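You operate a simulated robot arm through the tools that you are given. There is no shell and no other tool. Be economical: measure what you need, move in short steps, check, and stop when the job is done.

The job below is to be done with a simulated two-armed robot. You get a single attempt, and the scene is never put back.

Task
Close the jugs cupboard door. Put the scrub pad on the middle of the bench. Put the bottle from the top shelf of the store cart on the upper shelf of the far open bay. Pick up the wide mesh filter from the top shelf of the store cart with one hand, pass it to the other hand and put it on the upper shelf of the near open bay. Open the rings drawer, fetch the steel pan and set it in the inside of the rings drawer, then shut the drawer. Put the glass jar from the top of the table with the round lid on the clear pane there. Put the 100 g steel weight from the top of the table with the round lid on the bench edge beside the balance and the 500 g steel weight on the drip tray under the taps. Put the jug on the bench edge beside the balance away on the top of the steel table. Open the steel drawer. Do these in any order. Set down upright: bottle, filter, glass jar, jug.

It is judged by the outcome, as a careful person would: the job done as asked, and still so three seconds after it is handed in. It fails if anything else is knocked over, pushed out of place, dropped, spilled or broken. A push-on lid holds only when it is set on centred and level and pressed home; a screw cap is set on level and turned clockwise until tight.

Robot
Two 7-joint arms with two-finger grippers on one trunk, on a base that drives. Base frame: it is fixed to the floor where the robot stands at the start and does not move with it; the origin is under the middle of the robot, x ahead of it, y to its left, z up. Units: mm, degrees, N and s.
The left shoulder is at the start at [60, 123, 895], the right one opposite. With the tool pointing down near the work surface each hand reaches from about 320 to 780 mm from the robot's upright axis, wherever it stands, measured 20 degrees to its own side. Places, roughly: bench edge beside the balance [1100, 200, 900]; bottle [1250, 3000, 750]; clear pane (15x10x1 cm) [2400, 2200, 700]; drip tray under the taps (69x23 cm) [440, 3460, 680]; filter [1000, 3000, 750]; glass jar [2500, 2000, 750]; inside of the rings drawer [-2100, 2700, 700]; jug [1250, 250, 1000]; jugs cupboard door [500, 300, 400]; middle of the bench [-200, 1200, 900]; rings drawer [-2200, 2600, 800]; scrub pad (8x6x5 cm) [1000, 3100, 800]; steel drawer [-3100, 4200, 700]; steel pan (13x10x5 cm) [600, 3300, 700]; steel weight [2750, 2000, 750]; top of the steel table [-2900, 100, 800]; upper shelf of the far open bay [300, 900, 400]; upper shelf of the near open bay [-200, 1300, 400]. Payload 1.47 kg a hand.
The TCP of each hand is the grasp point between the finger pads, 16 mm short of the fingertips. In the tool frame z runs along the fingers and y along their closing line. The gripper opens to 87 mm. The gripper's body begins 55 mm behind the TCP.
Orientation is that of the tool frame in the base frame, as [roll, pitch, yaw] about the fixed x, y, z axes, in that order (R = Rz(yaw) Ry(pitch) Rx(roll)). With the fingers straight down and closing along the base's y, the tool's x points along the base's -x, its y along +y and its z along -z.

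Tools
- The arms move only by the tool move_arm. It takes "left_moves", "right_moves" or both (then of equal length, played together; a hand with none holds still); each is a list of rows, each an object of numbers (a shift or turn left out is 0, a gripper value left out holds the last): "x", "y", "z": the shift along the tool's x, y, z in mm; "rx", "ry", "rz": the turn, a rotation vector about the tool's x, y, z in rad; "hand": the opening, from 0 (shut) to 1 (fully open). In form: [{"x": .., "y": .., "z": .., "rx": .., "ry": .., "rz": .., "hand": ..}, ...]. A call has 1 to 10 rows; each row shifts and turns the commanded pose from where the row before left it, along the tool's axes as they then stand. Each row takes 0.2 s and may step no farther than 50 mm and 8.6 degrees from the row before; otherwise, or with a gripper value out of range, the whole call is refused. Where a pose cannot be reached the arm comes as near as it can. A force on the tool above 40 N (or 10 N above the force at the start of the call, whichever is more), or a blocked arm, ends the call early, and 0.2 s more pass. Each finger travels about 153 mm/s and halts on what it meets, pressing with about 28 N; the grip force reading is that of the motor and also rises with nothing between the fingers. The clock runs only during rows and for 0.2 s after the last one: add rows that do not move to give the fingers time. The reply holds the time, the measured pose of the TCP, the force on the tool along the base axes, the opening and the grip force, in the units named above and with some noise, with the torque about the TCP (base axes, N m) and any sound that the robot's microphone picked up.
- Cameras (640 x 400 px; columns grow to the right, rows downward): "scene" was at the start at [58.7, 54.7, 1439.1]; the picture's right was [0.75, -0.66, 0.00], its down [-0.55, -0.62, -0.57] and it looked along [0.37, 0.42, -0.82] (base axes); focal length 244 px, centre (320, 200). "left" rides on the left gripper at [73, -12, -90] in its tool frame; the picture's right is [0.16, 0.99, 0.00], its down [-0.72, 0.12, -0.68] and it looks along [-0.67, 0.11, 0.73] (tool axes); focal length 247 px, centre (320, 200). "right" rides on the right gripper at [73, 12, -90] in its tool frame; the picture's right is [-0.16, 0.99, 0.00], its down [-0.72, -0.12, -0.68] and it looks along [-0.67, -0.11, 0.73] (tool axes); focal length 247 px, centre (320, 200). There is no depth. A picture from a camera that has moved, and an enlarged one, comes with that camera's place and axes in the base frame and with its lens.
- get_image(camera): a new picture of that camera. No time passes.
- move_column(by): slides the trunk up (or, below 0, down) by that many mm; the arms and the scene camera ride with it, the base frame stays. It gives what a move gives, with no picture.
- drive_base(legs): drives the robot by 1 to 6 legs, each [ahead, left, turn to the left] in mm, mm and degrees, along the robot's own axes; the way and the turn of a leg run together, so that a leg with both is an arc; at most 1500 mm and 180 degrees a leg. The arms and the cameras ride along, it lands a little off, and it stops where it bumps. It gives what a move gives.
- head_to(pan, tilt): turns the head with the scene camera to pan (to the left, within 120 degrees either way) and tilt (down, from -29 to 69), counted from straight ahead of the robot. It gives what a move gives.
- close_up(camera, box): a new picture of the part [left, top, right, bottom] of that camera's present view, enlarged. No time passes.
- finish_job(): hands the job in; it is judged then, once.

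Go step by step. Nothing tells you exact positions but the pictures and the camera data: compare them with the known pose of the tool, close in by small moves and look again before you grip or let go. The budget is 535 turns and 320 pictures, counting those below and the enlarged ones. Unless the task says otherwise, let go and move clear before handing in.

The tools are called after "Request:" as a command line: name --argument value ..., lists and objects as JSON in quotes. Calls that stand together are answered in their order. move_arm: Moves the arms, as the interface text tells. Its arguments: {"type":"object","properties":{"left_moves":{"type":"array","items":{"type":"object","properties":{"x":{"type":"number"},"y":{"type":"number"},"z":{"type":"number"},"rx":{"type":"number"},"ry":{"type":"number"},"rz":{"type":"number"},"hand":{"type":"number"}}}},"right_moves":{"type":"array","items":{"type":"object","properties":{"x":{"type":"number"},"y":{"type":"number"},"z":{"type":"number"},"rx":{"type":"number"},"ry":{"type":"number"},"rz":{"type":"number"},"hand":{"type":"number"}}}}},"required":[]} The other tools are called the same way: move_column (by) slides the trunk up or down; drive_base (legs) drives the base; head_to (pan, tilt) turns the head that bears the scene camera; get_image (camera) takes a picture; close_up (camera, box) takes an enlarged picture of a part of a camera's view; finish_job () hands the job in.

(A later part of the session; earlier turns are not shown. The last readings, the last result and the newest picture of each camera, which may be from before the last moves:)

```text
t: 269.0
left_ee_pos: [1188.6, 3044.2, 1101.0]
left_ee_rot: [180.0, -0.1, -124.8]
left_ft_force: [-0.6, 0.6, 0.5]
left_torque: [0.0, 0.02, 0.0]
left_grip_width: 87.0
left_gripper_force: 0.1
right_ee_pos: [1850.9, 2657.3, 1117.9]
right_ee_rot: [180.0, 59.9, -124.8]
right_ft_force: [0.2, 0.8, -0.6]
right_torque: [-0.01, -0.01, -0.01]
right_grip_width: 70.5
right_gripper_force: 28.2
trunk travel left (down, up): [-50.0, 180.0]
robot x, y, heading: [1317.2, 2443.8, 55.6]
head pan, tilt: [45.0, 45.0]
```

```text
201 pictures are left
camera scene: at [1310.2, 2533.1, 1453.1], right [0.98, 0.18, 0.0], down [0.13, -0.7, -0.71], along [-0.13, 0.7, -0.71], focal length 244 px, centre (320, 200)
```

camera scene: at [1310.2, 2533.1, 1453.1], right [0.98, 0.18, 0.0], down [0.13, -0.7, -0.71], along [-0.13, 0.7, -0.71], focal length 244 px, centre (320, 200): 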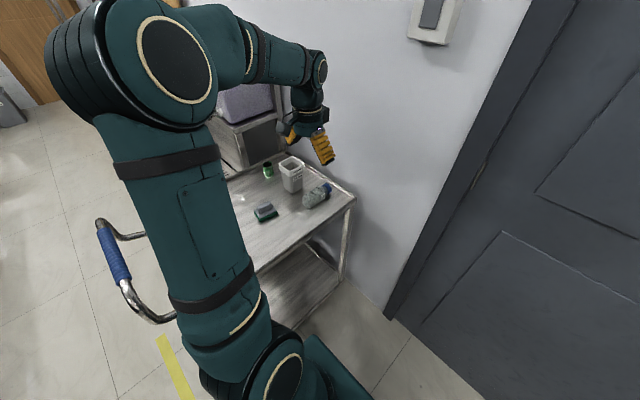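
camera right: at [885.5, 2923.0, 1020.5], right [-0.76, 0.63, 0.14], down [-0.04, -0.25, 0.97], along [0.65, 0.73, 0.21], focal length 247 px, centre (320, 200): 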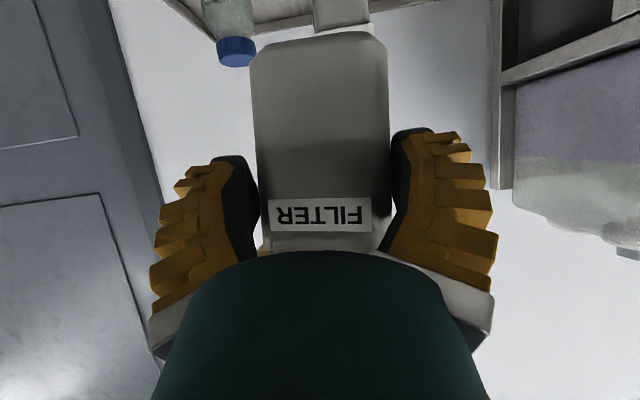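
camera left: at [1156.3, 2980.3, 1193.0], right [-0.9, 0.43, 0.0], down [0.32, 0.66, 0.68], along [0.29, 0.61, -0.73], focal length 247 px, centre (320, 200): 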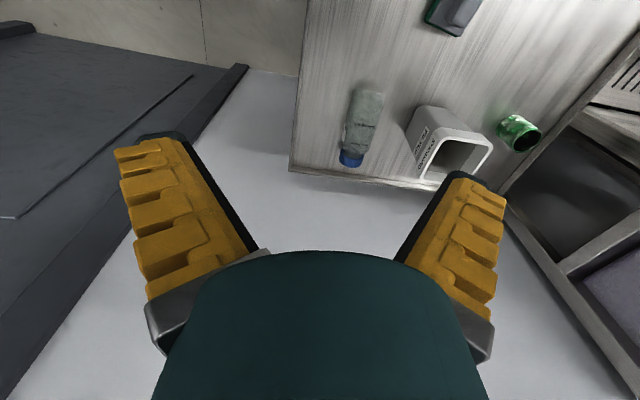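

Pose confirmed. Move above the bottle with a narrowed opening and descend part-way.

Request:
move_arm --left_moves '[{"x": -35, "y": 26, "hand": 0.66}, {"x": -35, "y": 26}, {"x": -36, "y": 27}, {"z": 45}, {"z": 45}, {"z": 45}, {"z": 40}]'

Request:
get_image --camera "left"

```text
t: 270.6
left_ee_pos: [1185.1, 3175.5, 926.6]
left_ee_rot: [180.0, 0.0, -124.7]
left_ft_force: [0.5, 0.8, 0.0]
left_torque: [0.01, 0.04, 0.04]
left_grip_width: 62.4
left_gripper_force: 3.3
right_ee_pos: [1851.2, 2655.7, 1117.3]
right_ee_rot: [-179.9, 60.0, -124.9]
right_ft_force: [-0.4, 0.4, -1.2]
right_torque: [-0.04, -0.01, 0.01]
right_grip_width: 70.3
right_gripper_force: 28.3
trunk travel left (down, up): [-50.0, 180.0]
robot x, y, heading: [1315.5, 2444.8, 55.3]
head pan, tilt: [45.0, 45.0]
```

```text
200 pictures are left
camera left: at [1153.5, 3110.8, 1018.7], right [-0.9, 0.43, 0.0], down [0.32, 0.66, 0.68], along [0.29, 0.61, -0.73], focal length 247 px, centre (320, 200)
```

left: 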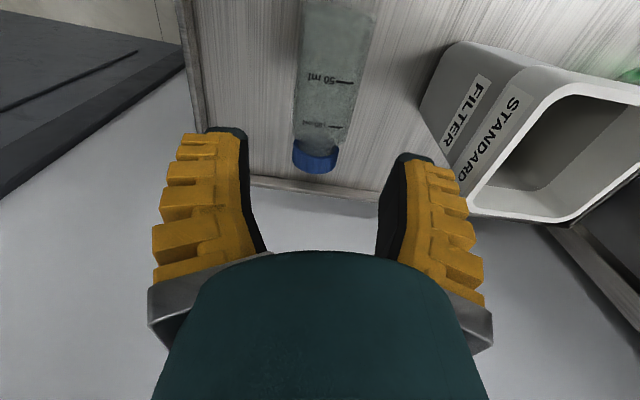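

Clear of the neighbouring filter. Shift 5 mm, descend and grip the bottle.

Request:
move_arm --left_moves '[{"y": 5, "z": 30}, {"z": 35}, {"z": 30}]'

Request:
move_arm --left_moves '[{"hand": 0.4}, {"hand": 0}, {}, {}]'

Request:
get_image --camera "left"

```text
t: 271.4
left_ee_pos: [1182.9, 3178.4, 831.2]
left_ee_rot: [180.0, 0.0, -124.6]
left_ft_force: [-0.2, 0.5, 0.2]
left_torque: [0.01, -0.01, 0.01]
left_grip_width: 62.3
left_gripper_force: 3.4
right_ee_pos: [1850.1, 2656.2, 1117.6]
right_ee_rot: [180.0, 59.9, -124.9]
right_ft_force: [0.1, -0.7, -0.8]
right_torque: [-0.01, -0.02, -0.02]
right_grip_width: 70.3
right_gripper_force: 28.3
trunk travel left (down, up): [-50.0, 180.0]
robot x, y, heading: [1318.9, 2447.6, 55.3]
head pan, tilt: [45.0, 45.0]
```

```text
t: 272.4
left_ee_pos: [1181.4, 3177.3, 832.3]
left_ee_rot: [-180.0, 0.0, -124.7]
left_ft_force: [0.4, -0.3, 7.1]
left_torque: [-0.1, -0.09, 0.04]
left_grip_width: 40.0
left_gripper_force: 28.2
right_ee_pos: [1851.7, 2655.2, 1117.6]
right_ee_rot: [179.9, 59.8, -124.8]
right_ft_force: [-0.3, -0.4, -0.1]
right_torque: [0.02, -0.02, 0.01]
right_grip_width: 70.1
right_gripper_force: 28.5
trunk travel left (down, up): [-50.0, 180.0]
robot x, y, heading: [1317.4, 2444.8, 55.3]
head pan, tilt: [45.0, 45.0]
```

```text
199 pictures are left
camera left: at [1150.3, 3112.8, 923.7], right [-0.9, 0.43, 0.0], down [0.32, 0.66, 0.68], along [0.29, 0.61, -0.73], focal length 247 px, centre (320, 200)
```

left: 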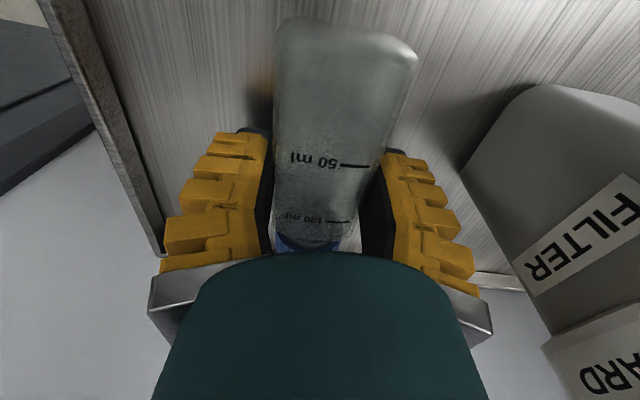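

Bottle held (40 mm). Lift it and check the filter too.

Request:
move_arm --left_moves '[{"z": -20}, {"z": -40}, {"z": -45}, {"z": -45}, {"x": 40}, {"x": 40}, {"x": 40}]'

Request:
get_image --camera "left"

Request:
get_image --camera "right"

```text
t: 274.0
left_ee_pos: [1112.6, 3079.7, 983.6]
left_ee_rot: [179.9, 0.0, -124.7]
left_ft_force: [-1.1, -1.4, -1.1]
left_torque: [0.02, 0.0, -0.03]
left_grip_width: 39.5
left_gripper_force: 27.7
right_ee_pos: [1850.8, 2654.3, 1118.8]
right_ee_rot: [179.9, 60.0, -124.8]
right_ft_force: [-0.1, -0.8, -0.1]
right_torque: [-0.03, 0.03, 0.01]
right_grip_width: 70.3
right_gripper_force: 28.1
trunk travel left (down, up): [-50.0, 180.0]
robot x, y, heading: [1317.2, 2442.8, 54.9]
head pan, tilt: [45.0, 45.0]
```

```text
198 pictures are left
camera left: at [1081.2, 3014.7, 1074.1], right [-0.9, 0.43, 0.0], down [0.32, 0.66, 0.68], along [0.29, 0.61, -0.73], focal length 247 px, centre (320, 200)
```

left: 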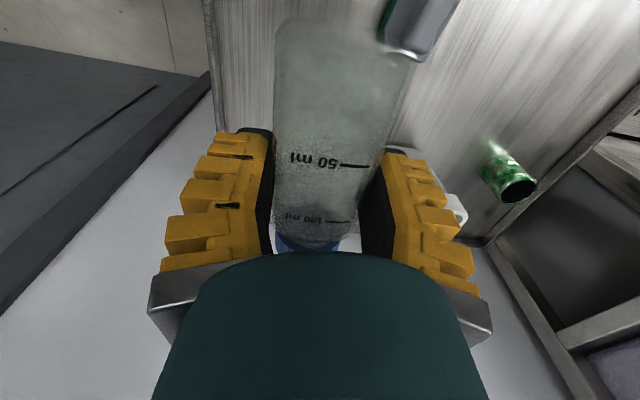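

```text
197 pictures are left
camera right: at [1775.7, 2567.7, 1100.2], right [-0.77, 0.63, 0.14], down [-0.03, -0.25, 0.97], along [0.64, 0.74, 0.21], focal length 247 px, centre (320, 200)
```

right: 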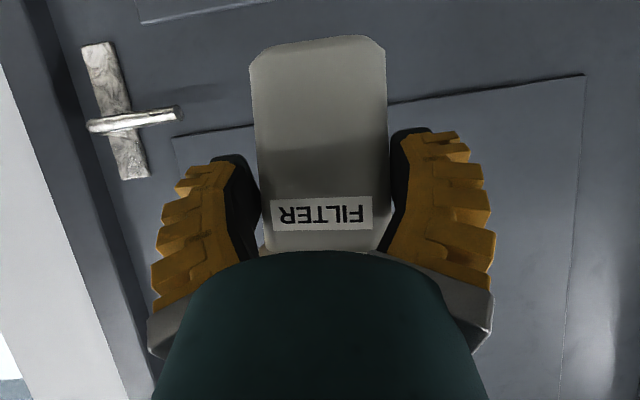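

Both secure. Bring the bottle to the front-left of me and pitch the tool so the bottle stands upright.

Request:
move_arm --left_moves '[{"y": -45, "z": -20}, {"y": -45, "z": -20}, {"y": -45, "z": -20}, {"y": -45, "z": -20}, {"y": -45}, {"y": -45}, {"x": -40}, {"x": -40}, {"x": -20}]'

Request:
move_arm --left_moves '[{"ry": -0.145}, {"ry": -0.145}, {"ry": -0.145}, {"ry": -0.145}, {"ry": -0.145}, {"ry": -0.145}, {"ry": -0.145}, {"ry": -0.145}, {"ry": -0.145}]'

Request:
head_to --pan 20 --tilt 35

Request:
get_image --camera "scene"

```text
t: 276.0
left_ee_pos: [1392.7, 3008.5, 1062.9]
left_ee_rot: [-179.9, -0.2, -124.7]
left_ft_force: [-0.1, 1.0, -0.4]
left_torque: [0.0, 0.0, -0.05]
left_grip_width: 39.7
left_gripper_force: 28.3
right_ee_pos: [1850.6, 2656.0, 1116.6]
right_ee_rot: [179.8, 59.9, -125.0]
right_ft_force: [0.2, -0.4, -0.1]
right_torque: [-0.01, 0.0, -0.01]
right_grip_width: 70.1
right_gripper_force: 27.9
trunk travel left (down, up): [-50.0, 180.0]
robot x, y, heading: [1316.0, 2440.9, 55.3]
head pan, tilt: [45.0, 45.0]
```

```text
t: 278.2
left_ee_pos: [1272.0, 3043.5, 1054.6]
left_ee_rot: [174.6, 68.3, -113.6]
left_ft_force: [-0.1, -0.5, -0.7]
left_torque: [-0.02, 0.03, 0.04]
left_grip_width: 39.9
left_gripper_force: 27.9
left hand out of reach, approached as far as the arm can: row 7, 8
right_ee_pos: [1852.8, 2656.4, 1115.4]
right_ee_rot: [179.8, 59.9, -125.0]
right_ft_force: [1.4, -0.5, -1.8]
right_torque: [-0.02, 0.01, 0.05]
right_grip_width: 70.2
right_gripper_force: 28.2
trunk travel left (down, up): [-50.0, 180.0]
robot x, y, heading: [1319.5, 2445.8, 55.3]
head pan, tilt: [45.0, 45.0]
stopped in row 9 (left hand): the arm was blocked; the commanded pose is now the measured one
```

```text
t: 279.1
left_ee_pos: [1267.2, 3042.7, 1054.0]
left_ee_rot: [175.0, 68.2, -113.3]
left_ft_force: [0.2, 0.3, 0.1]
left_torque: [0.01, 0.03, 0.01]
left_grip_width: 39.6
left_gripper_force: 28.2
right_ee_pos: [1851.0, 2655.7, 1117.3]
right_ee_rot: [179.9, 60.0, -124.8]
right_ft_force: [-0.1, -0.2, 0.0]
right_torque: [0.01, 0.01, -0.02]
right_grip_width: 70.0
right_gripper_force: 27.8
trunk travel left (down, up): [-50.0, 180.0]
robot x, y, heading: [1318.8, 2441.5, 55.1]
head pan, tilt: [20.0, 35.0]
```

```text
196 pictures are left
camera scene: at [1347.0, 2537.2, 1468.0], right [0.97, -0.25, 0.0], down [-0.15, -0.56, -0.82], along [0.21, 0.79, -0.57], focal length 244 px, centre (320, 200)
```

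scene: 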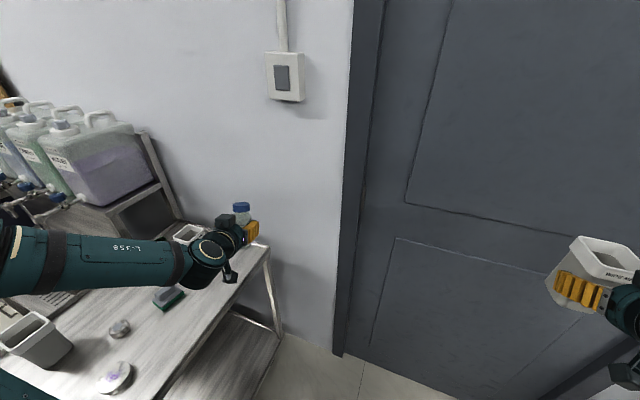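

The bottle is nearly upright in the left hand, the filter in the right. Look toward the bench's right end for a passage to the front side.

Request:
head_to --pan -95 --tilt 25

Request:
get_image --camera "scene"

```text
t: 281.1
left_ee_pos: [1268.1, 3043.7, 1054.4]
left_ee_rot: [175.1, 68.3, -113.3]
left_ft_force: [0.2, 0.5, -1.0]
left_torque: [-0.02, 0.01, 0.01]
left_grip_width: 39.9
left_gripper_force: 27.4
right_ee_pos: [1850.1, 2655.4, 1118.2]
right_ee_rot: [179.9, 59.9, -125.0]
right_ft_force: [0.3, -0.8, -0.8]
right_torque: [-0.04, 0.03, -0.03]
right_grip_width: 70.0
right_gripper_force: 28.2
trunk travel left (down, up): [-50.0, 180.0]
robot x, y, heading: [1315.9, 2445.0, 55.0]
head pan, tilt: [-95.0, 25.0]
```

```text
195 pictures are left
camera scene: at [1395.6, 2393.4, 1483.7], right [-0.64, -0.77, 0.0], down [-0.33, 0.27, -0.91], along [0.7, -0.58, -0.42], focal length 244 px, centre (320, 200)
```

scene: 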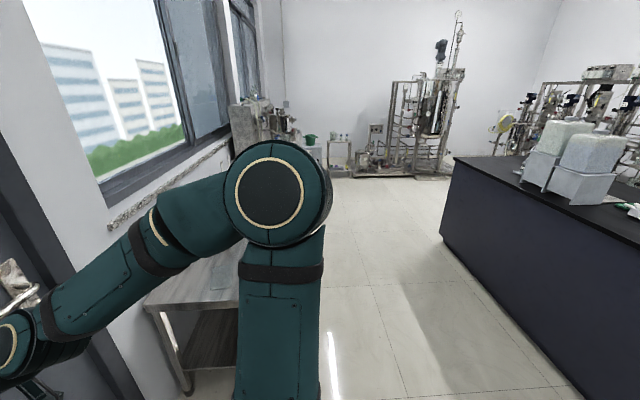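

There is a wide passage past the bench's right end. Drive: back, strafe right past the end.

Request:
drive_base --legs '[[-680, 0, 0], [0, -1450, 0], [0, -1400, 0]]'

Request:
head_to --pan -115 --tilt 30

Request:
get_image --camera "scene"

```text
t: 309.5
left_ee_pos: [3208.2, 791.3, 1054.8]
left_ee_rot: [175.0, 68.2, -115.1]
left_ft_force: [0.1, 0.5, -0.7]
left_torque: [0.0, -0.02, 0.0]
left_grip_width: 39.6
left_gripper_force: 28.1
right_ee_pos: [3776.5, 383.8, 1118.0]
right_ee_rot: [179.8, 59.9, -126.7]
right_ft_force: [-0.2, -0.7, -0.5]
right_torque: [0.01, 0.04, 0.03]
right_grip_width: 68.9
right_gripper_force: 28.1
trunk travel left (down, up): [-50.0, 180.0]
robot x, y, heading: [3237.7, 185.4, 53.5]
head pan, tilt: [-95.0, 25.0]
```

```text
t: 310.3
left_ee_pos: [3207.5, 790.0, 1053.7]
left_ee_rot: [175.2, 68.2, -115.1]
left_ft_force: [-0.9, 0.0, -0.6]
left_torque: [0.0, 0.0, 0.01]
left_grip_width: 39.7
left_gripper_force: 27.8
right_ee_pos: [3777.4, 384.4, 1117.1]
right_ee_rot: [179.9, 59.9, -126.8]
right_ft_force: [0.0, -0.6, -0.4]
right_torque: [-0.03, 0.01, -0.04]
right_grip_width: 68.9
right_gripper_force: 27.9
trunk travel left (down, up): [-50.0, 180.0]
robot x, y, heading: [3236.7, 190.8, 53.5]
head pan, tilt: [-115.0, 30.0]
```

```text
194 pictures are left
camera scene: at [3287.3, 118.7, 1475.8], right [-0.88, -0.48, 0.0], down [-0.24, 0.44, -0.87], along [0.41, -0.76, -0.5], focal length 244 px, centre (320, 200)
```

scene: 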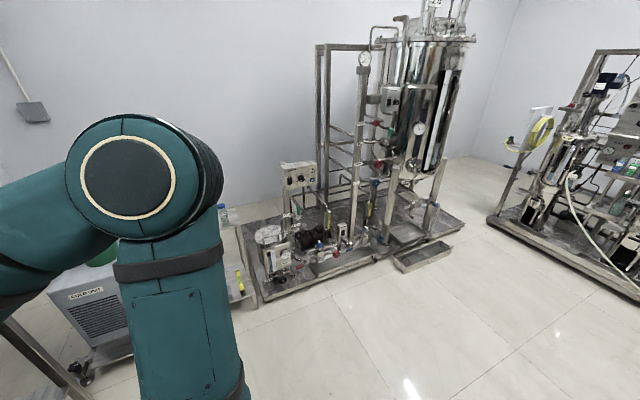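

The way is clear. Reverse to the front corridor level.

Request:
drive_base --legs '[[0, 0, 1], [-1000, 0, 0], [-860, 0, 0], [0, 1400, 0]]'

Request:
head_to --pan 60 --tilt 35

Request:
get_image --camera "scene"

```text
t: 332.1
left_ee_pos: [933.8, 65.1, 1055.2]
left_ee_rot: [175.1, 68.2, -112.2]
left_ft_force: [-0.1, -0.6, -0.8]
left_torque: [-0.04, 0.02, 0.01]
left_grip_width: 39.9
left_gripper_force: 28.1
right_ee_pos: [1522.6, -313.2, 1117.1]
right_ee_rot: [180.0, 59.9, -123.9]
right_ft_force: [0.1, 0.7, -1.4]
right_torque: [-0.04, 0.03, -0.02]
right_grip_width: 68.4
right_gripper_force: 27.8
trunk travel left (down, up): [-50.0, 180.0]
robot x, y, heading: [995.4, -534.0, 56.3]
head pan, tilt: [-115.0, 30.0]
```

```text
t: 334.7
left_ee_pos: [932.9, 64.3, 1055.5]
left_ee_rot: [175.1, 68.2, -112.3]
left_ft_force: [0.5, 0.5, -1.2]
left_torque: [-0.01, -0.01, 0.02]
left_grip_width: 39.8
left_gripper_force: 27.8
right_ee_pos: [1523.3, -314.0, 1118.4]
right_ee_rot: [179.8, 59.8, -123.9]
right_ft_force: [0.4, 0.5, -0.5]
right_torque: [-0.03, 0.01, 0.0]
right_grip_width: 68.6
right_gripper_force: 28.1
trunk travel left (down, up): [-50.0, 180.0]
robot x, y, heading: [992.4, -530.8, 56.3]
head pan, tilt: [60.0, 35.0]
```

```text
193 pictures are left
camera scene: at [961.4, -446.7, 1468.0], right [0.9, 0.44, 0.0], down [0.25, -0.51, -0.82], along [-0.36, 0.74, -0.57], focal length 244 px, centre (320, 200)
```

scene: 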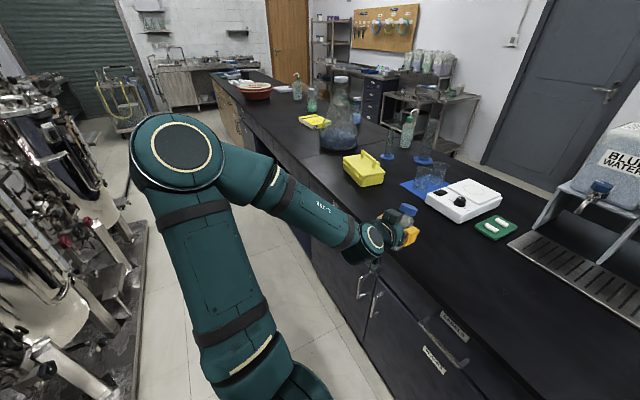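

Request:
drive_base --legs '[[0, 0, -1.8], [0, 1400, 0]]'

Request:
head_to --pan -10 --tilt 60

Request:
get_image --camera "scene"

```text
t: 347.7
left_ee_pos: [-193.9, 892.0, 1054.7]
left_ee_rot: [175.2, 68.2, -114.2]
left_ft_force: [0.0, -1.2, 0.1]
left_torque: [0.0, -0.01, 0.05]
left_grip_width: 40.1
left_gripper_force: 27.6
right_ee_pos: [380.4, 493.7, 1118.1]
right_ee_rot: [-180.0, 59.8, -125.9]
right_ft_force: [-0.8, -0.2, 0.0]
right_torque: [-0.01, 0.06, -0.04]
right_grip_width: 68.3
right_gripper_force: 27.8
trunk travel left (down, up): [-50.0, 180.0]
robot x, y, heading: [-158.1, 290.2, 54.3]
head pan, tilt: [60.0, 35.0]
```

```text
t: 349.1
left_ee_pos: [-193.2, 891.4, 1054.7]
left_ee_rot: [175.1, 68.3, -114.2]
left_ft_force: [-0.3, -0.3, 0.4]
left_torque: [-0.02, -0.01, 0.0]
left_grip_width: 39.9
left_gripper_force: 28.1
right_ee_pos: [381.4, 492.8, 1118.5]
right_ee_rot: [-179.9, 60.0, -125.9]
right_ft_force: [0.8, -0.1, -1.3]
right_torque: [-0.04, 0.0, 0.0]
right_grip_width: 68.6
right_gripper_force: 28.2
trunk travel left (down, up): [-50.0, 180.0]
robot x, y, heading: [-155.6, 292.2, 54.3]
head pan, tilt: [-10.0, 60.0]
```

```text
192 pictures are left
camera scene: at [-100.7, 346.1, 1433.7], right [0.7, -0.72, 0.0], down [-0.62, -0.6, -0.5], along [0.36, 0.35, -0.87], focal length 244 px, centre (320, 200)
```

scene: 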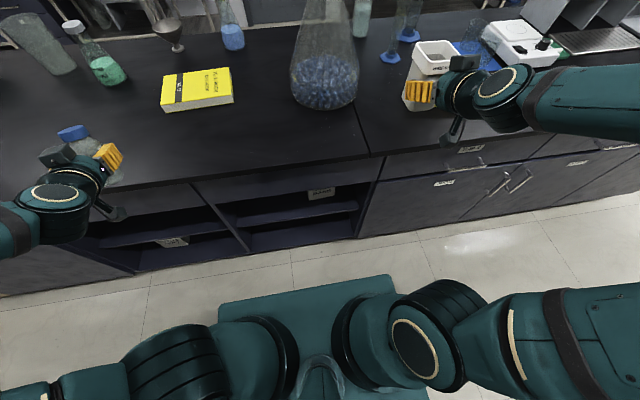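

Two open bays are in front: right one is the far bay, left one the near bay. Zoom in.

Request:
close_up --camera "scene" --box '[70, 160, 380, 290]'

```text
2.06 times, centred on (225, 225) of scene
camera zoom: at [-100.7, 346.1, 1433.7], right [0.7, -0.72, 0.0], down [-0.62, -0.6, -0.5], along [0.36, 0.35, -0.87], focal length 504 px, centre (516, 148)
```

zoom: 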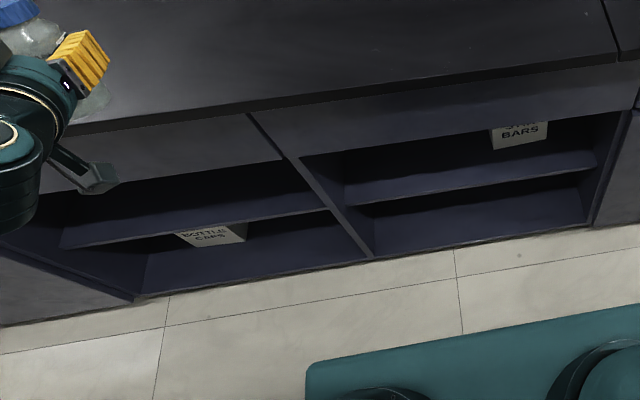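

I want to double-check the jugs door closure from here.

Request:
close_up --camera "scene" --box '[340, 110, 640, 250]'

```text
2.13 times, centred on (490, 180) of scene
camera zoom: at [-100.7, 346.1, 1433.7], right [0.7, -0.72, 0.0], down [-0.62, -0.6, -0.5], along [0.36, 0.35, -0.87], focal length 521 px, centre (-43, 243)
```

zoom: 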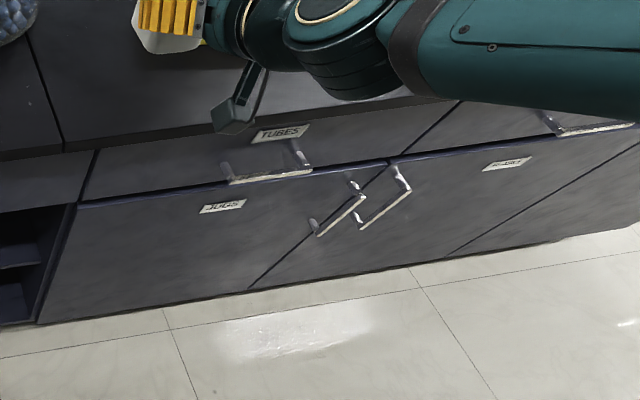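

The jugs door is properly flush. Now the bottle: lower the trunk, square up the left tool, back it off and lower it in front of the far bay.

Request:
move_column --by -50

Request:
move_arm --left_moves '[{"rx": 0.093, "rz": 0.038}, {"rx": 0.093, "rz": 0.038}, {"x": 11, "z": -28}, {"x": 11, "z": -28}, {"y": -40}, {"y": -40}, {"y": -40}, {"y": -40}, {"y": -40}, {"y": -40}]'

```text
t: 350.0
left_ee_pos: [-194.5, 891.5, 1003.7]
left_ee_rot: [175.1, 68.2, -114.3]
left_ft_force: [-0.4, 0.5, -0.3]
left_torque: [0.0, -0.01, 0.02]
left_grip_width: 40.1
left_gripper_force: 27.9
right_ee_pos: [381.6, 492.6, 1067.9]
right_ee_rot: [-180.0, 60.0, -125.8]
right_ft_force: [0.1, 0.3, -0.6]
right_torque: [0.0, 0.01, 0.03]
right_grip_width: 68.6
right_gripper_force: 27.8
trunk travel left (down, up): [0.0, 230.0]
robot x, y, heading: [-152.8, 289.9, 54.1]
head pan, tilt: [-10.0, 60.0]
```

```text
t: 352.2
left_ee_pos: [-16.8, 800.0, 1028.1]
left_ee_rot: [174.8, 67.8, -126.0]
left_ft_force: [0.0, -0.7, 0.3]
left_torque: [-0.01, 0.01, -0.02]
left_grip_width: 39.8
left_gripper_force: 28.4
left hand out of reach, approached as far as the arm can: row 4, 5, 6, 7, 8, 9
right_ee_pos: [381.5, 493.1, 1067.5]
right_ee_rot: [179.9, 59.8, -125.9]
right_ft_force: [0.2, 1.4, -0.9]
right_torque: [0.02, 0.01, 0.01]
right_grip_width: 68.4
right_gripper_force: 27.9
trunk travel left (down, up): [0.0, 230.0]
robot x, y, heading: [-153.4, 291.3, 53.9]
head pan, tilt: [-10.0, 60.0]
```

Request:
get_image --camera "scene"

Request:
get_image --camera "left"

```text
189 pictures are left
camera scene: at [-100.0, 346.3, 1383.6], right [0.7, -0.72, 0.0], down [-0.62, -0.6, -0.5], along [0.36, 0.35, -0.87], focal length 244 px, centre (320, 200)
```

scene: 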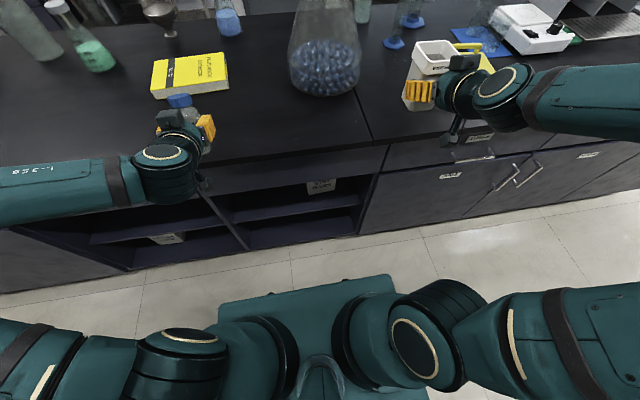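

```text
188 pictures are left
camera left: at [-64.4, 701.1, 995.1], right [-0.88, 0.46, -0.11], down [-0.26, -0.26, 0.93], along [0.4, 0.85, 0.35], focal length 247 px, centre (320, 200)
```

left: 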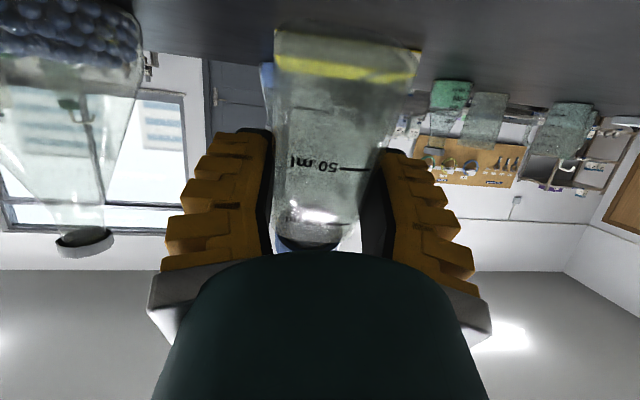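

The bottle would brush the bench edge if lowered here; back the base off 80 mm, then lower.

Request:
drive_base --legs '[[-80, 0, 0]]'

Request:
move_arm --left_moves '[{"x": 41.2, "z": 16.7}, {"x": 41.2, "z": 16.7}, {"x": 41.2, "z": 16.7}, {"x": 41.2, "z": 16.7}, {"x": 41.2, "z": 16.7}, {"x": 41.2, "z": 16.7}, {"x": 41.2, "z": 16.7}, {"x": 41.2, "z": 16.7}]'

Request:
get_image --camera "scene"

Request:
get_image --camera "left"

```text
t: 353.2
left_ee_pos: [-62.9, 735.3, 1027.8]
left_ee_rot: [175.0, 67.9, -125.9]
left_ft_force: [-0.4, -1.0, -1.2]
left_torque: [0.0, 0.01, -0.03]
left_grip_width: 40.1
left_gripper_force: 28.4
right_ee_pos: [334.7, 429.0, 1068.5]
right_ee_rot: [-180.0, 60.0, -125.9]
right_ft_force: [-0.3, -0.2, -1.1]
right_torque: [0.02, 0.01, 0.03]
right_grip_width: 68.4
right_gripper_force: 28.2
trunk travel left (down, up): [0.0, 230.0]
robot x, y, heading: [-200.3, 226.6, 54.2]
head pan, tilt: [-10.0, 60.0]
```

```text
t: 355.0
left_ee_pos: [-45.9, 738.3, 881.1]
left_ee_rot: [174.9, 67.5, -125.8]
left_ft_force: [-0.9, 0.5, -1.0]
left_torque: [-0.02, -0.01, 0.03]
left_grip_width: 39.8
left_gripper_force: 27.9
left hand out of reach, approached as far as the arm can: row 1, 2, 4, 5, 6, 7, 8
right_ee_pos: [335.2, 429.9, 1067.7]
right_ee_rot: [-180.0, 59.9, -125.9]
right_ft_force: [1.1, 0.4, -1.3]
right_torque: [-0.02, 0.0, -0.02]
right_grip_width: 68.3
right_gripper_force: 28.0
trunk travel left (down, up): [0.0, 230.0]
robot x, y, heading: [-201.5, 223.1, 54.3]
head pan, tilt: [-10.0, 60.0]
```

```text
187 pictures are left
camera scene: at [-146.2, 282.8, 1383.7], right [0.7, -0.72, 0.0], down [-0.62, -0.6, -0.5], along [0.36, 0.35, -0.87], focal length 244 px, centre (320, 200)
```

scene: 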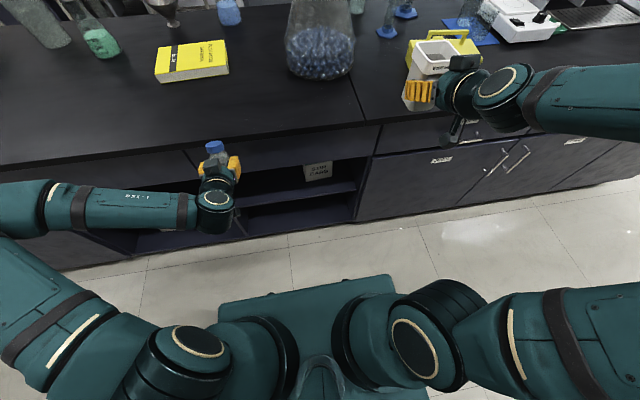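

```text
186 pictures are left
camera left: at [-93.5, 640.2, 849.1], right [-0.88, 0.46, -0.11], down [-0.25, -0.26, 0.93], along [0.4, 0.85, 0.34], focal length 247 px, centre (320, 200)
```

left: 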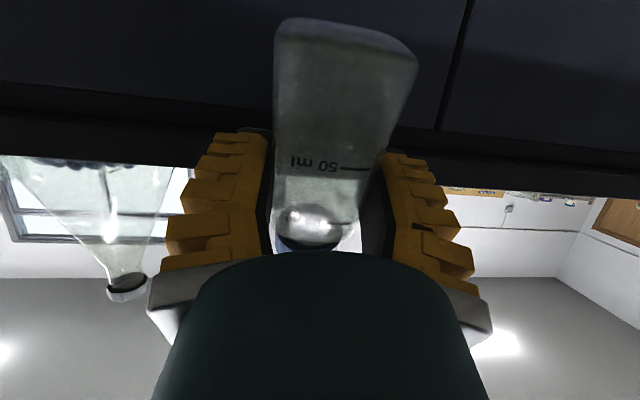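

It is lowering slowly near the arm's inner limit. Continue lowering and check.

Request:
move_arm --left_moves '[{"x": 37, "z": 15}, {"x": 37, "z": 15}, {"x": 37, "z": 15}, {}, {}]'

```text
t: 356.2
left_ee_pos: [-45.4, 739.7, 882.2]
left_ee_rot: [174.9, 67.6, -125.9]
left_ft_force: [0.3, -0.3, -0.2]
left_torque: [-0.03, 0.0, -0.01]
left_grip_width: 39.9
left_gripper_force: 28.2
left hand out of reach, approached as far as the arm can: row 1, 2, 3
right_ee_pos: [335.8, 430.4, 1067.7]
right_ee_rot: [-180.0, 59.9, -125.9]
right_ft_force: [0.5, 0.8, -0.9]
right_torque: [-0.02, -0.01, 0.04]
right_grip_width: 68.5
right_gripper_force: 28.2
trunk travel left (down, up): [0.0, 230.0]
robot x, y, heading: [-199.2, 230.0, 54.2]
head pan, tilt: [-10.0, 60.0]
```

The arm hit a joint limit there. I'll bring the command back up, return the tool to pointing down, lower that way, and pitch up again at low height.

Request:
move_arm --left_moves '[{"x": -41, "z": -17}, {"x": -41, "z": -17}, {"x": -41, "z": -17}, {"x": -41, "z": -17}, {"x": -41, "z": -17}, {"x": -41, "z": -17}, {"x": -41, "z": -17}, {"x": -41, "z": -17}]'

Request:
move_arm --left_moves '[{"ry": 0.145}, {"ry": 0.145}, {"ry": 0.145}, {"ry": 0.145}, {"ry": 0.145}, {"ry": 0.145}, {"ry": 0.145}, {"ry": 0.145}]'

```text
t: 358.0
left_ee_pos: [-36.1, 735.9, 1234.4]
left_ee_rot: [174.8, 67.9, -126.1]
left_ft_force: [0.4, -0.4, -0.3]
left_torque: [0.02, 0.01, 0.01]
left_grip_width: 39.8
left_gripper_force: 28.1
left hand out of reach, approached as far as the arm can: row 1
right_ee_pos: [335.3, 429.3, 1065.7]
right_ee_rot: [179.9, 59.9, -126.0]
right_ft_force: [0.4, 0.9, -0.3]
right_torque: [-0.01, 0.03, 0.03]
right_grip_width: 68.2
right_gripper_force: 27.9
trunk travel left (down, up): [0.0, 230.0]
robot x, y, heading: [-203.2, 226.7, 54.1]
head pan, tilt: [-10.0, 60.0]
```

```text
t: 359.8
left_ee_pos: [-34.8, 735.3, 1233.1]
left_ee_rot: [178.1, 1.3, -121.4]
left_ft_force: [-0.1, 0.5, 0.1]
left_torque: [-0.05, 0.02, -0.01]
left_grip_width: 39.9
left_gripper_force: 27.4
right_ee_pos: [337.1, 429.6, 1067.7]
right_ee_rot: [-180.0, 59.9, -125.8]
right_ft_force: [0.2, 0.2, -0.5]
right_torque: [0.0, 0.01, 0.02]
right_grip_width: 68.5
right_gripper_force: 28.3
trunk travel left (down, up): [0.0, 230.0]
robot x, y, heading: [-200.8, 225.2, 54.0]
head pan, tilt: [-10.0, 60.0]
```

Tool is pointing down again. Lower in front of the bay.

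Request:
move_arm --left_moves '[{"z": 48}, {"z": 48}, {"z": 48}, {"z": 48}, {"z": 48}, {"z": 48}, {"z": 48}, {"z": 48}, {"z": 48}, {"z": 48}]'

Request:
move_arm --left_moves '[{"z": 48}, {"z": 48}, {"z": 48}, {"z": 40}]'

Request:
get_image --camera "left"

Request:
get_image --camera "scene"

```text
t: 362.0
left_ee_pos: [-42.0, 754.6, 751.0]
left_ee_rot: [178.1, 1.4, -121.2]
left_ft_force: [0.2, 0.1, -0.7]
left_torque: [-0.01, 0.03, -0.02]
left_grip_width: 39.6
left_gripper_force: 27.6
right_ee_pos: [336.3, 430.8, 1067.9]
right_ee_rot: [-179.9, 59.9, -125.8]
right_ft_force: [-0.2, -0.2, -0.9]
right_torque: [-0.02, 0.01, 0.02]
right_grip_width: 68.5
right_gripper_force: 28.2
trunk travel left (down, up): [0.0, 230.0]
robot x, y, heading: [-202.9, 222.4, 54.1]
head pan, tilt: [-10.0, 60.0]
```

```text
t: 363.0
left_ee_pos: [-45.2, 759.3, 570.0]
left_ee_rot: [178.1, 1.4, -121.3]
left_ft_force: [0.5, 0.3, -0.7]
left_torque: [-0.01, 0.02, -0.01]
left_grip_width: 39.8
left_gripper_force: 28.0
right_ee_pos: [335.3, 430.3, 1068.5]
right_ee_rot: [179.9, 59.8, -125.9]
right_ft_force: [0.1, -0.3, -1.4]
right_torque: [-0.02, 0.05, 0.0]
right_grip_width: 68.4
right_gripper_force: 27.9
trunk travel left (down, up): [0.0, 230.0]
robot x, y, heading: [-200.5, 225.9, 54.3]
head pan, tilt: [-10.0, 60.0]
```

```text
185 pictures are left
camera left: at [-72.4, 690.6, 657.9], right [-0.93, 0.38, 0.03], down [0.29, 0.65, 0.7], along [0.25, 0.66, -0.71], focal length 247 px, centre (320, 200)
```

left: 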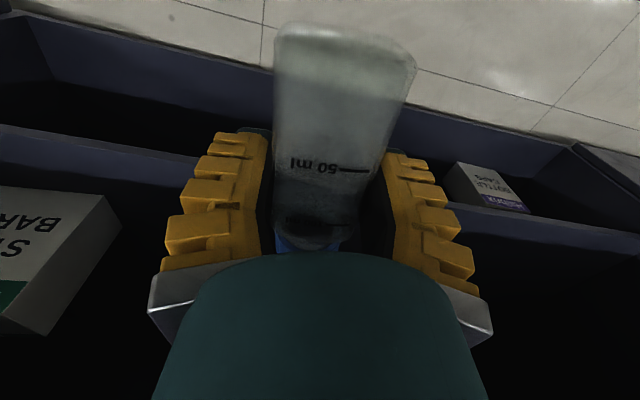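

```text
184 pictures are left
camera scene: at [-146.1, 283.2, 1383.6], right [0.7, -0.72, 0.0], down [-0.62, -0.6, -0.5], along [0.36, 0.35, -0.87], focal length 244 px, centre (320, 200)
```

scene: 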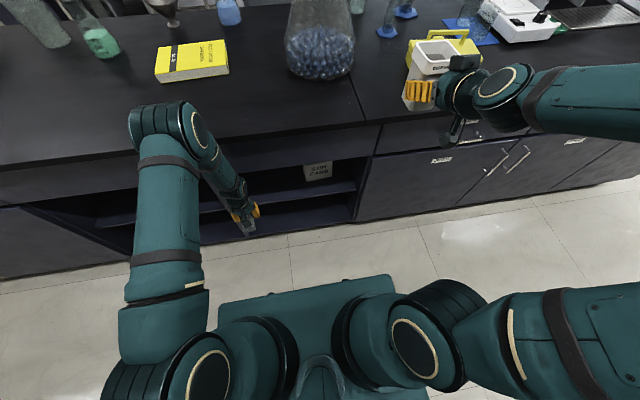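

Shelf front edge is at n≈705, z≈452. Pitch the tool up so the bottle stands vertical.

Request:
move_arm --left_moves '[{"ry": -0.145}, {"ry": -0.145}, {"ry": -0.145}, {"ry": -0.145}, {"ry": -0.145}, {"ry": -0.145}, {"ry": -0.145}, {"ry": -0.145}, {"ry": -0.145}, {"ry": -0.145}]'

Request:
get_image --camera "left"

Request:
get_image --camera "scene"

```text
t: 365.2
left_ee_pos: [-45.2, 759.6, 569.8]
left_ee_rot: [160.5, 84.4, -140.7]
left_ft_force: [0.0, -0.4, 0.3]
left_torque: [-0.01, 0.01, 0.02]
left_grip_width: 39.4
left_gripper_force: 27.9
right_ee_pos: [335.5, 430.2, 1067.5]
right_ee_rot: [-180.0, 59.9, -126.0]
right_ft_force: [-0.3, 0.5, -0.8]
right_torque: [-0.05, 0.01, -0.01]
right_grip_width: 68.2
right_gripper_force: 27.5
trunk travel left (down, up): [0.0, 230.0]
robot x, y, heading: [-202.1, 225.1, 54.1]
head pan, tilt: [-10.0, 60.0]
```

```text
183 pictures are left
camera left: at [-87.3, 674.6, 507.8], right [-0.86, 0.5, -0.12], down [-0.39, -0.48, 0.79], along [0.34, 0.72, 0.6], focal length 247 px, centre (320, 200)
```

left: 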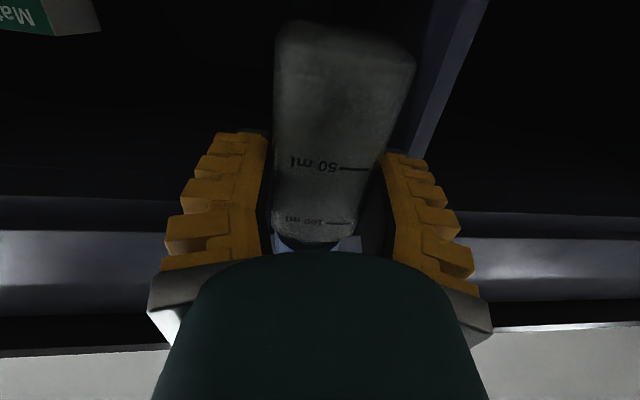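

```text
182 pictures are left
camera scene: at [-146.3, 283.0, 1383.7], right [0.7, -0.72, 0.0], down [-0.62, -0.6, -0.5], along [0.36, 0.35, -0.87], focal length 244 px, centre (320, 200)
```

scene: 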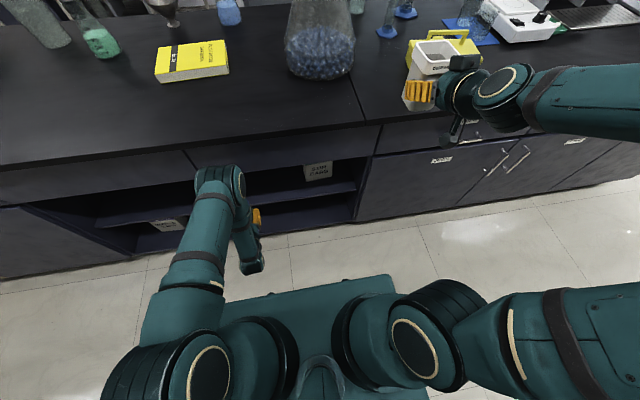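

Bottle is nearly vertical (≈5° lean). Shift right to d≈−400 and move into the bay.

Request:
move_arm --left_moves '[{"x": 18, "y": -35.5}, {"x": 14, "y": -35.5}, {"x": -4, "y": -2.7, "z": 42}, {"x": -4, "y": -2.7, "z": 42}, {"x": -3, "y": -2, "z": 32}]'

Request:
get_image --camera "left"

Request:
close_up --camera "scene" --box '[150, 120, 390, 280]'

```text
t: 366.4
left_ee_pos: [79.3, 817.1, 536.6]
left_ee_rot: [161.0, 84.3, -140.2]
left_ft_force: [-0.4, 0.4, -0.5]
left_torque: [-0.02, -0.04, -0.01]
left_grip_width: 39.6
left_gripper_force: 27.8
right_ee_pos: [335.3, 430.4, 1068.5]
right_ee_rot: [180.0, 59.9, -125.9]
right_ft_force: [-0.6, 0.3, -0.5]
right_torque: [-0.01, 0.0, 0.02]
right_grip_width: 68.4
right_gripper_force: 28.2
trunk travel left (down, up): [0.0, 230.0]
robot x, y, heading: [-199.7, 223.1, 54.3]
head pan, tilt: [-10.0, 60.0]
```

```text
181 pictures are left
camera left: at [38.0, 731.7, 473.3], right [-0.86, 0.5, -0.12], down [-0.39, -0.47, 0.79], along [0.34, 0.72, 0.6], focal length 247 px, centre (320, 200)
```

left: 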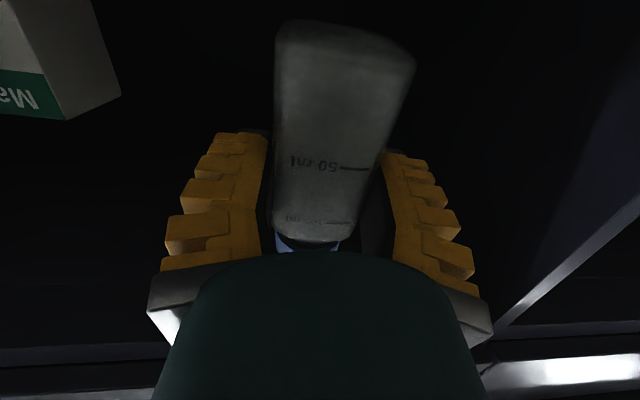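

```text
2.50 times, centred on (270, 200) of scene
camera zoom: at [-146.2, 282.9, 1383.7], right [0.7, -0.72, 0.0], down [-0.62, -0.6, -0.5], along [0.36, 0.35, -0.87], focal length 610 px, centre (445, 200)
```

zoom: 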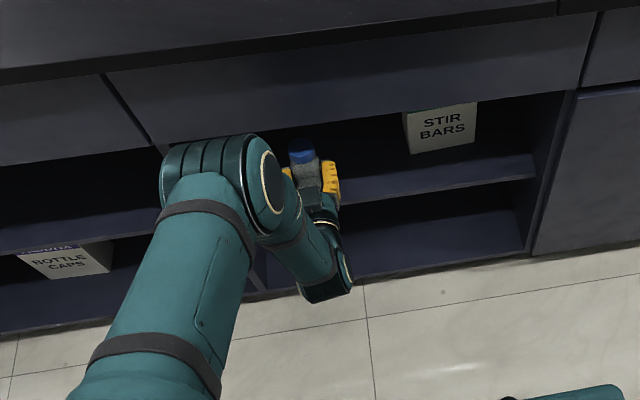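

Advance ~42 mm more over the shelf.

Request:
move_arm --left_moves '[{"x": -4, "y": -2.7, "z": 42}]'

Request:
move_arm --left_moves '[{"x": 8}, {"x": 6}, {}]'

Request:
close_up --camera "scene" --box '[220, 140, 340, 230]'

```text
t: 366.8
left_ee_pos: [102.4, 851.8, 536.9]
left_ee_rot: [161.2, 84.1, -140.0]
left_ft_force: [-0.3, 0.2, -0.7]
left_torque: [-0.01, 0.01, 0.0]
left_grip_width: 39.8
left_gripper_force: 27.9
right_ee_pos: [334.8, 429.9, 1068.4]
right_ee_rot: [-179.9, 59.9, -125.9]
right_ft_force: [0.1, 0.1, -1.0]
right_torque: [-0.01, -0.01, 0.01]
right_grip_width: 68.2
right_gripper_force: 27.8
trunk travel left (down, up): [0.0, 230.0]
robot x, y, heading: [-200.9, 222.7, 54.1]
head pan, tilt: [-10.0, 60.0]
```

```text
t: 367.6
left_ee_pos: [102.2, 850.3, 522.7]
left_ee_rot: [161.0, 84.2, -140.2]
left_ft_force: [0.3, -0.3, -1.3]
left_torque: [-0.03, -0.04, -0.02]
left_grip_width: 39.4
left_gripper_force: 27.9
right_ee_pos: [336.4, 431.4, 1067.2]
right_ee_rot: [180.0, 59.9, -125.9]
right_ft_force: [0.8, -0.6, -0.1]
right_torque: [-0.01, -0.01, 0.01]
right_grip_width: 68.5
right_gripper_force: 27.8
trunk travel left (down, up): [0.0, 230.0]
robot x, y, heading: [-202.1, 228.1, 54.0]
head pan, tilt: [-10.0, 60.0]
```

```text
4.44 times, centred on (280, 185) of scene
camera zoom: at [-146.3, 282.8, 1383.7], right [0.7, -0.72, 0.0], down [-0.62, -0.6, -0.5], along [0.36, 0.35, -0.87], focal length 1085 px, centre (498, 267)
```

zoom: 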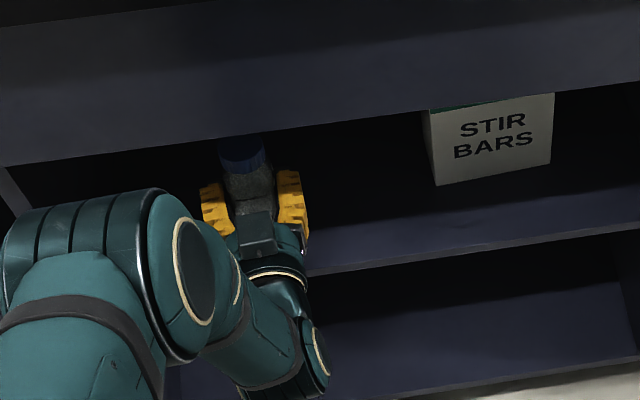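

Over the shelf. Lower in small steps until contact.

Request:
move_arm --left_moves '[{"x": 5}, {}]'

Request:
move_arm --left_moves '[{"x": 5}, {}]'

Request:
move_arm --left_moves '[{"x": 4}, {}]'

```text
t: 368.2
left_ee_pos: [101.9, 850.2, 517.2]
left_ee_rot: [160.9, 84.2, -140.3]
left_ft_force: [1.7, -0.3, 0.9]
left_torque: [-0.01, -0.05, -0.01]
left_grip_width: 39.4
left_gripper_force: 28.0
right_ee_pos: [335.3, 430.9, 1068.6]
right_ee_rot: [-180.0, 59.9, -125.9]
right_ft_force: [-0.3, 0.6, -0.4]
right_torque: [0.0, 0.04, -0.03]
right_grip_width: 68.3
right_gripper_force: 28.3
trunk travel left (down, up): [0.0, 230.0]
robot x, y, heading: [-197.3, 225.8, 54.1]
head pan, tilt: [-10.0, 60.0]
```

```text
t: 368.8
left_ee_pos: [101.2, 849.9, 512.5]
left_ee_rot: [161.0, 84.2, -140.3]
left_ft_force: [-0.2, 0.1, -0.7]
left_torque: [-0.04, -0.03, -0.02]
left_grip_width: 39.8
left_gripper_force: 27.8
right_ee_pos: [336.3, 429.6, 1068.2]
right_ee_rot: [-180.0, 59.9, -125.8]
right_ft_force: [0.7, -0.4, -1.3]
right_torque: [0.0, 0.0, 0.0]
right_grip_width: 68.3
right_gripper_force: 27.9
trunk travel left (down, up): [0.0, 230.0]
robot x, y, heading: [-199.0, 226.9, 54.2]
head pan, tilt: [-10.0, 60.0]
```

```text
t: 369.4
left_ee_pos: [102.1, 850.2, 509.7]
left_ee_rot: [160.7, 84.3, -140.2]
left_ft_force: [0.1, 1.2, -0.1]
left_torque: [-0.06, 0.02, -0.04]
left_grip_width: 39.7
left_gripper_force: 28.1
right_ee_pos: [336.8, 429.4, 1067.5]
right_ee_rot: [179.9, 59.9, -126.0]
right_ft_force: [-0.5, -0.2, -0.3]
right_torque: [0.0, 0.03, -0.01]
right_grip_width: 68.5
right_gripper_force: 28.1
trunk travel left (down, up): [0.0, 230.0]
robot x, y, heading: [-200.5, 227.6, 53.9]
head pan, tilt: [-10.0, 60.0]
```

Request:
move_arm --left_moves '[{"x": 4}, {}]'

Request:
move_arm --left_moves '[{"x": 4}, {}]'

Request:
move_arm --left_moves '[{"x": 4}, {}]'

Request:
get_image --camera "left"

```text
t: 370.0
left_ee_pos: [100.6, 850.5, 503.9]
left_ee_rot: [160.8, 84.2, -140.4]
left_ft_force: [0.7, 0.0, -0.3]
left_torque: [-0.01, -0.02, 0.01]
left_grip_width: 39.6
left_gripper_force: 27.9
right_ee_pos: [335.9, 429.7, 1067.5]
right_ee_rot: [-180.0, 59.9, -125.8]
right_ft_force: [0.3, -0.2, 0.1]
right_torque: [-0.03, 0.0, -0.02]
right_grip_width: 68.2
right_gripper_force: 28.2
trunk travel left (down, up): [0.0, 230.0]
robot x, y, heading: [-203.0, 229.0, 54.1]
head pan, tilt: [-10.0, 60.0]
```

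```text
t: 370.6
left_ee_pos: [99.3, 848.8, 501.8]
left_ee_rot: [160.9, 84.2, -140.3]
left_ft_force: [0.7, -0.8, -0.1]
left_torque: [-0.03, -0.02, 0.02]
left_grip_width: 39.6
left_gripper_force: 27.7
right_ee_pos: [335.0, 430.6, 1068.6]
right_ee_rot: [-179.9, 60.0, -125.8]
right_ft_force: [0.0, 0.5, -0.7]
right_torque: [-0.02, -0.02, 0.01]
right_grip_width: 68.0
right_gripper_force: 28.1
trunk travel left (down, up): [0.0, 230.0]
robot x, y, heading: [-199.8, 227.6, 54.0]
head pan, tilt: [-10.0, 60.0]
```

```text
t: 371.2
left_ee_pos: [99.2, 849.8, 497.3]
left_ee_rot: [160.9, 84.3, -140.0]
left_ft_force: [0.0, -0.6, -0.1]
left_torque: [-0.02, -0.01, -0.01]
left_grip_width: 39.3
left_gripper_force: 28.1
right_ee_pos: [335.6, 429.7, 1067.6]
right_ee_rot: [180.0, 59.9, -125.9]
right_ft_force: [-0.4, -0.1, -0.3]
right_torque: [-0.02, 0.0, 0.04]
right_grip_width: 68.5
right_gripper_force: 27.9
trunk travel left (down, up): [0.0, 230.0]
robot x, y, heading: [-201.4, 227.1, 54.1]
head pan, tilt: [-10.0, 60.0]
```

```text
178 pictures are left
camera left: at [58.7, 763.8, 434.2], right [-0.86, 0.5, -0.12], down [-0.39, -0.47, 0.79], along [0.34, 0.72, 0.6], focal length 247 px, centre (320, 200)
```

left: 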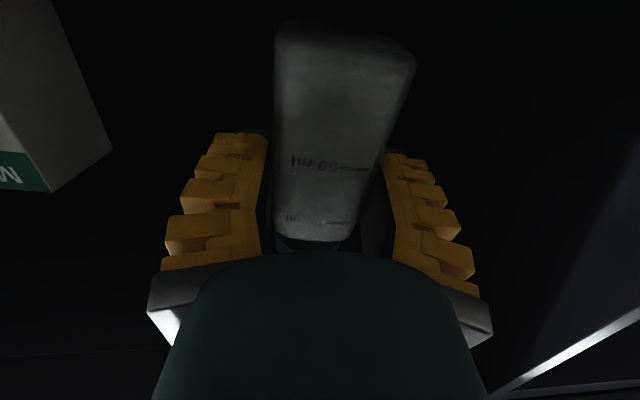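

Request:
close_up --camera "scene" --box '[230, 150, 320, 220]'

Request:
move_arm --left_moves '[{"x": 5}, {}]'

Request:
move_arm --left_moves '[{"x": 5}, {}]'

```text
5.71 times, centred on (275, 185) of scene
camera zoom: at [-146.3, 282.9, 1383.7], right [0.7, -0.72, 0.0], down [-0.62, -0.6, -0.5], along [0.36, 0.35, -0.87], focal length 1395 px, centre (577, 286)
```

zoom: 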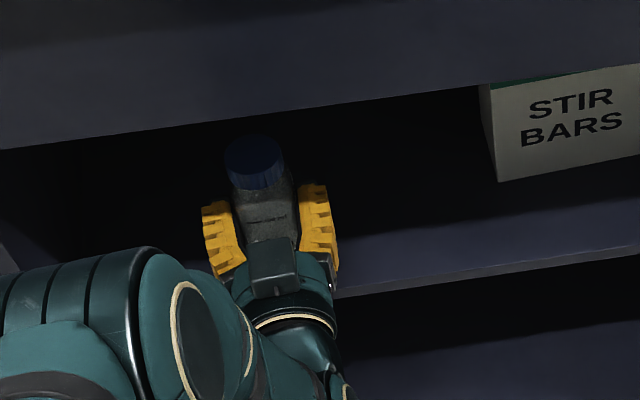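

```text
t: 371.8
left_ee_pos: [99.3, 849.2, 492.8]
left_ee_rot: [160.8, 84.2, -140.2]
left_ft_force: [-0.3, 0.3, -0.8]
left_torque: [0.01, 0.04, -0.02]
left_grip_width: 39.5
left_gripper_force: 27.7
right_ee_pos: [335.9, 429.4, 1068.0]
right_ee_rot: [180.0, 59.9, -125.9]
right_ft_force: [0.3, 0.5, -0.1]
right_torque: [-0.02, -0.01, -0.01]
right_grip_width: 68.2
right_gripper_force: 28.1
trunk travel left (down, up): [0.0, 230.0]
robot x, y, heading: [-201.0, 225.1, 54.1]
head pan, tilt: [-10.0, 60.0]
```

```text
t: 372.4
left_ee_pos: [99.4, 849.2, 487.2]
left_ee_rot: [160.9, 84.2, -140.2]
left_ft_force: [-0.8, -0.7, -0.7]
left_torque: [0.02, -0.02, -0.02]
left_grip_width: 39.5
left_gripper_force: 27.8
right_ee_pos: [336.0, 429.7, 1068.5]
right_ee_rot: [-180.0, 59.9, -125.9]
right_ft_force: [-0.1, 1.0, -0.7]
right_torque: [-0.03, 0.01, 0.03]
right_grip_width: 68.0
right_gripper_force: 27.9
trunk travel left (down, up): [0.0, 230.0]
robot x, y, heading: [-200.8, 228.4, 54.2]
head pan, tilt: [-10.0, 60.0]
```

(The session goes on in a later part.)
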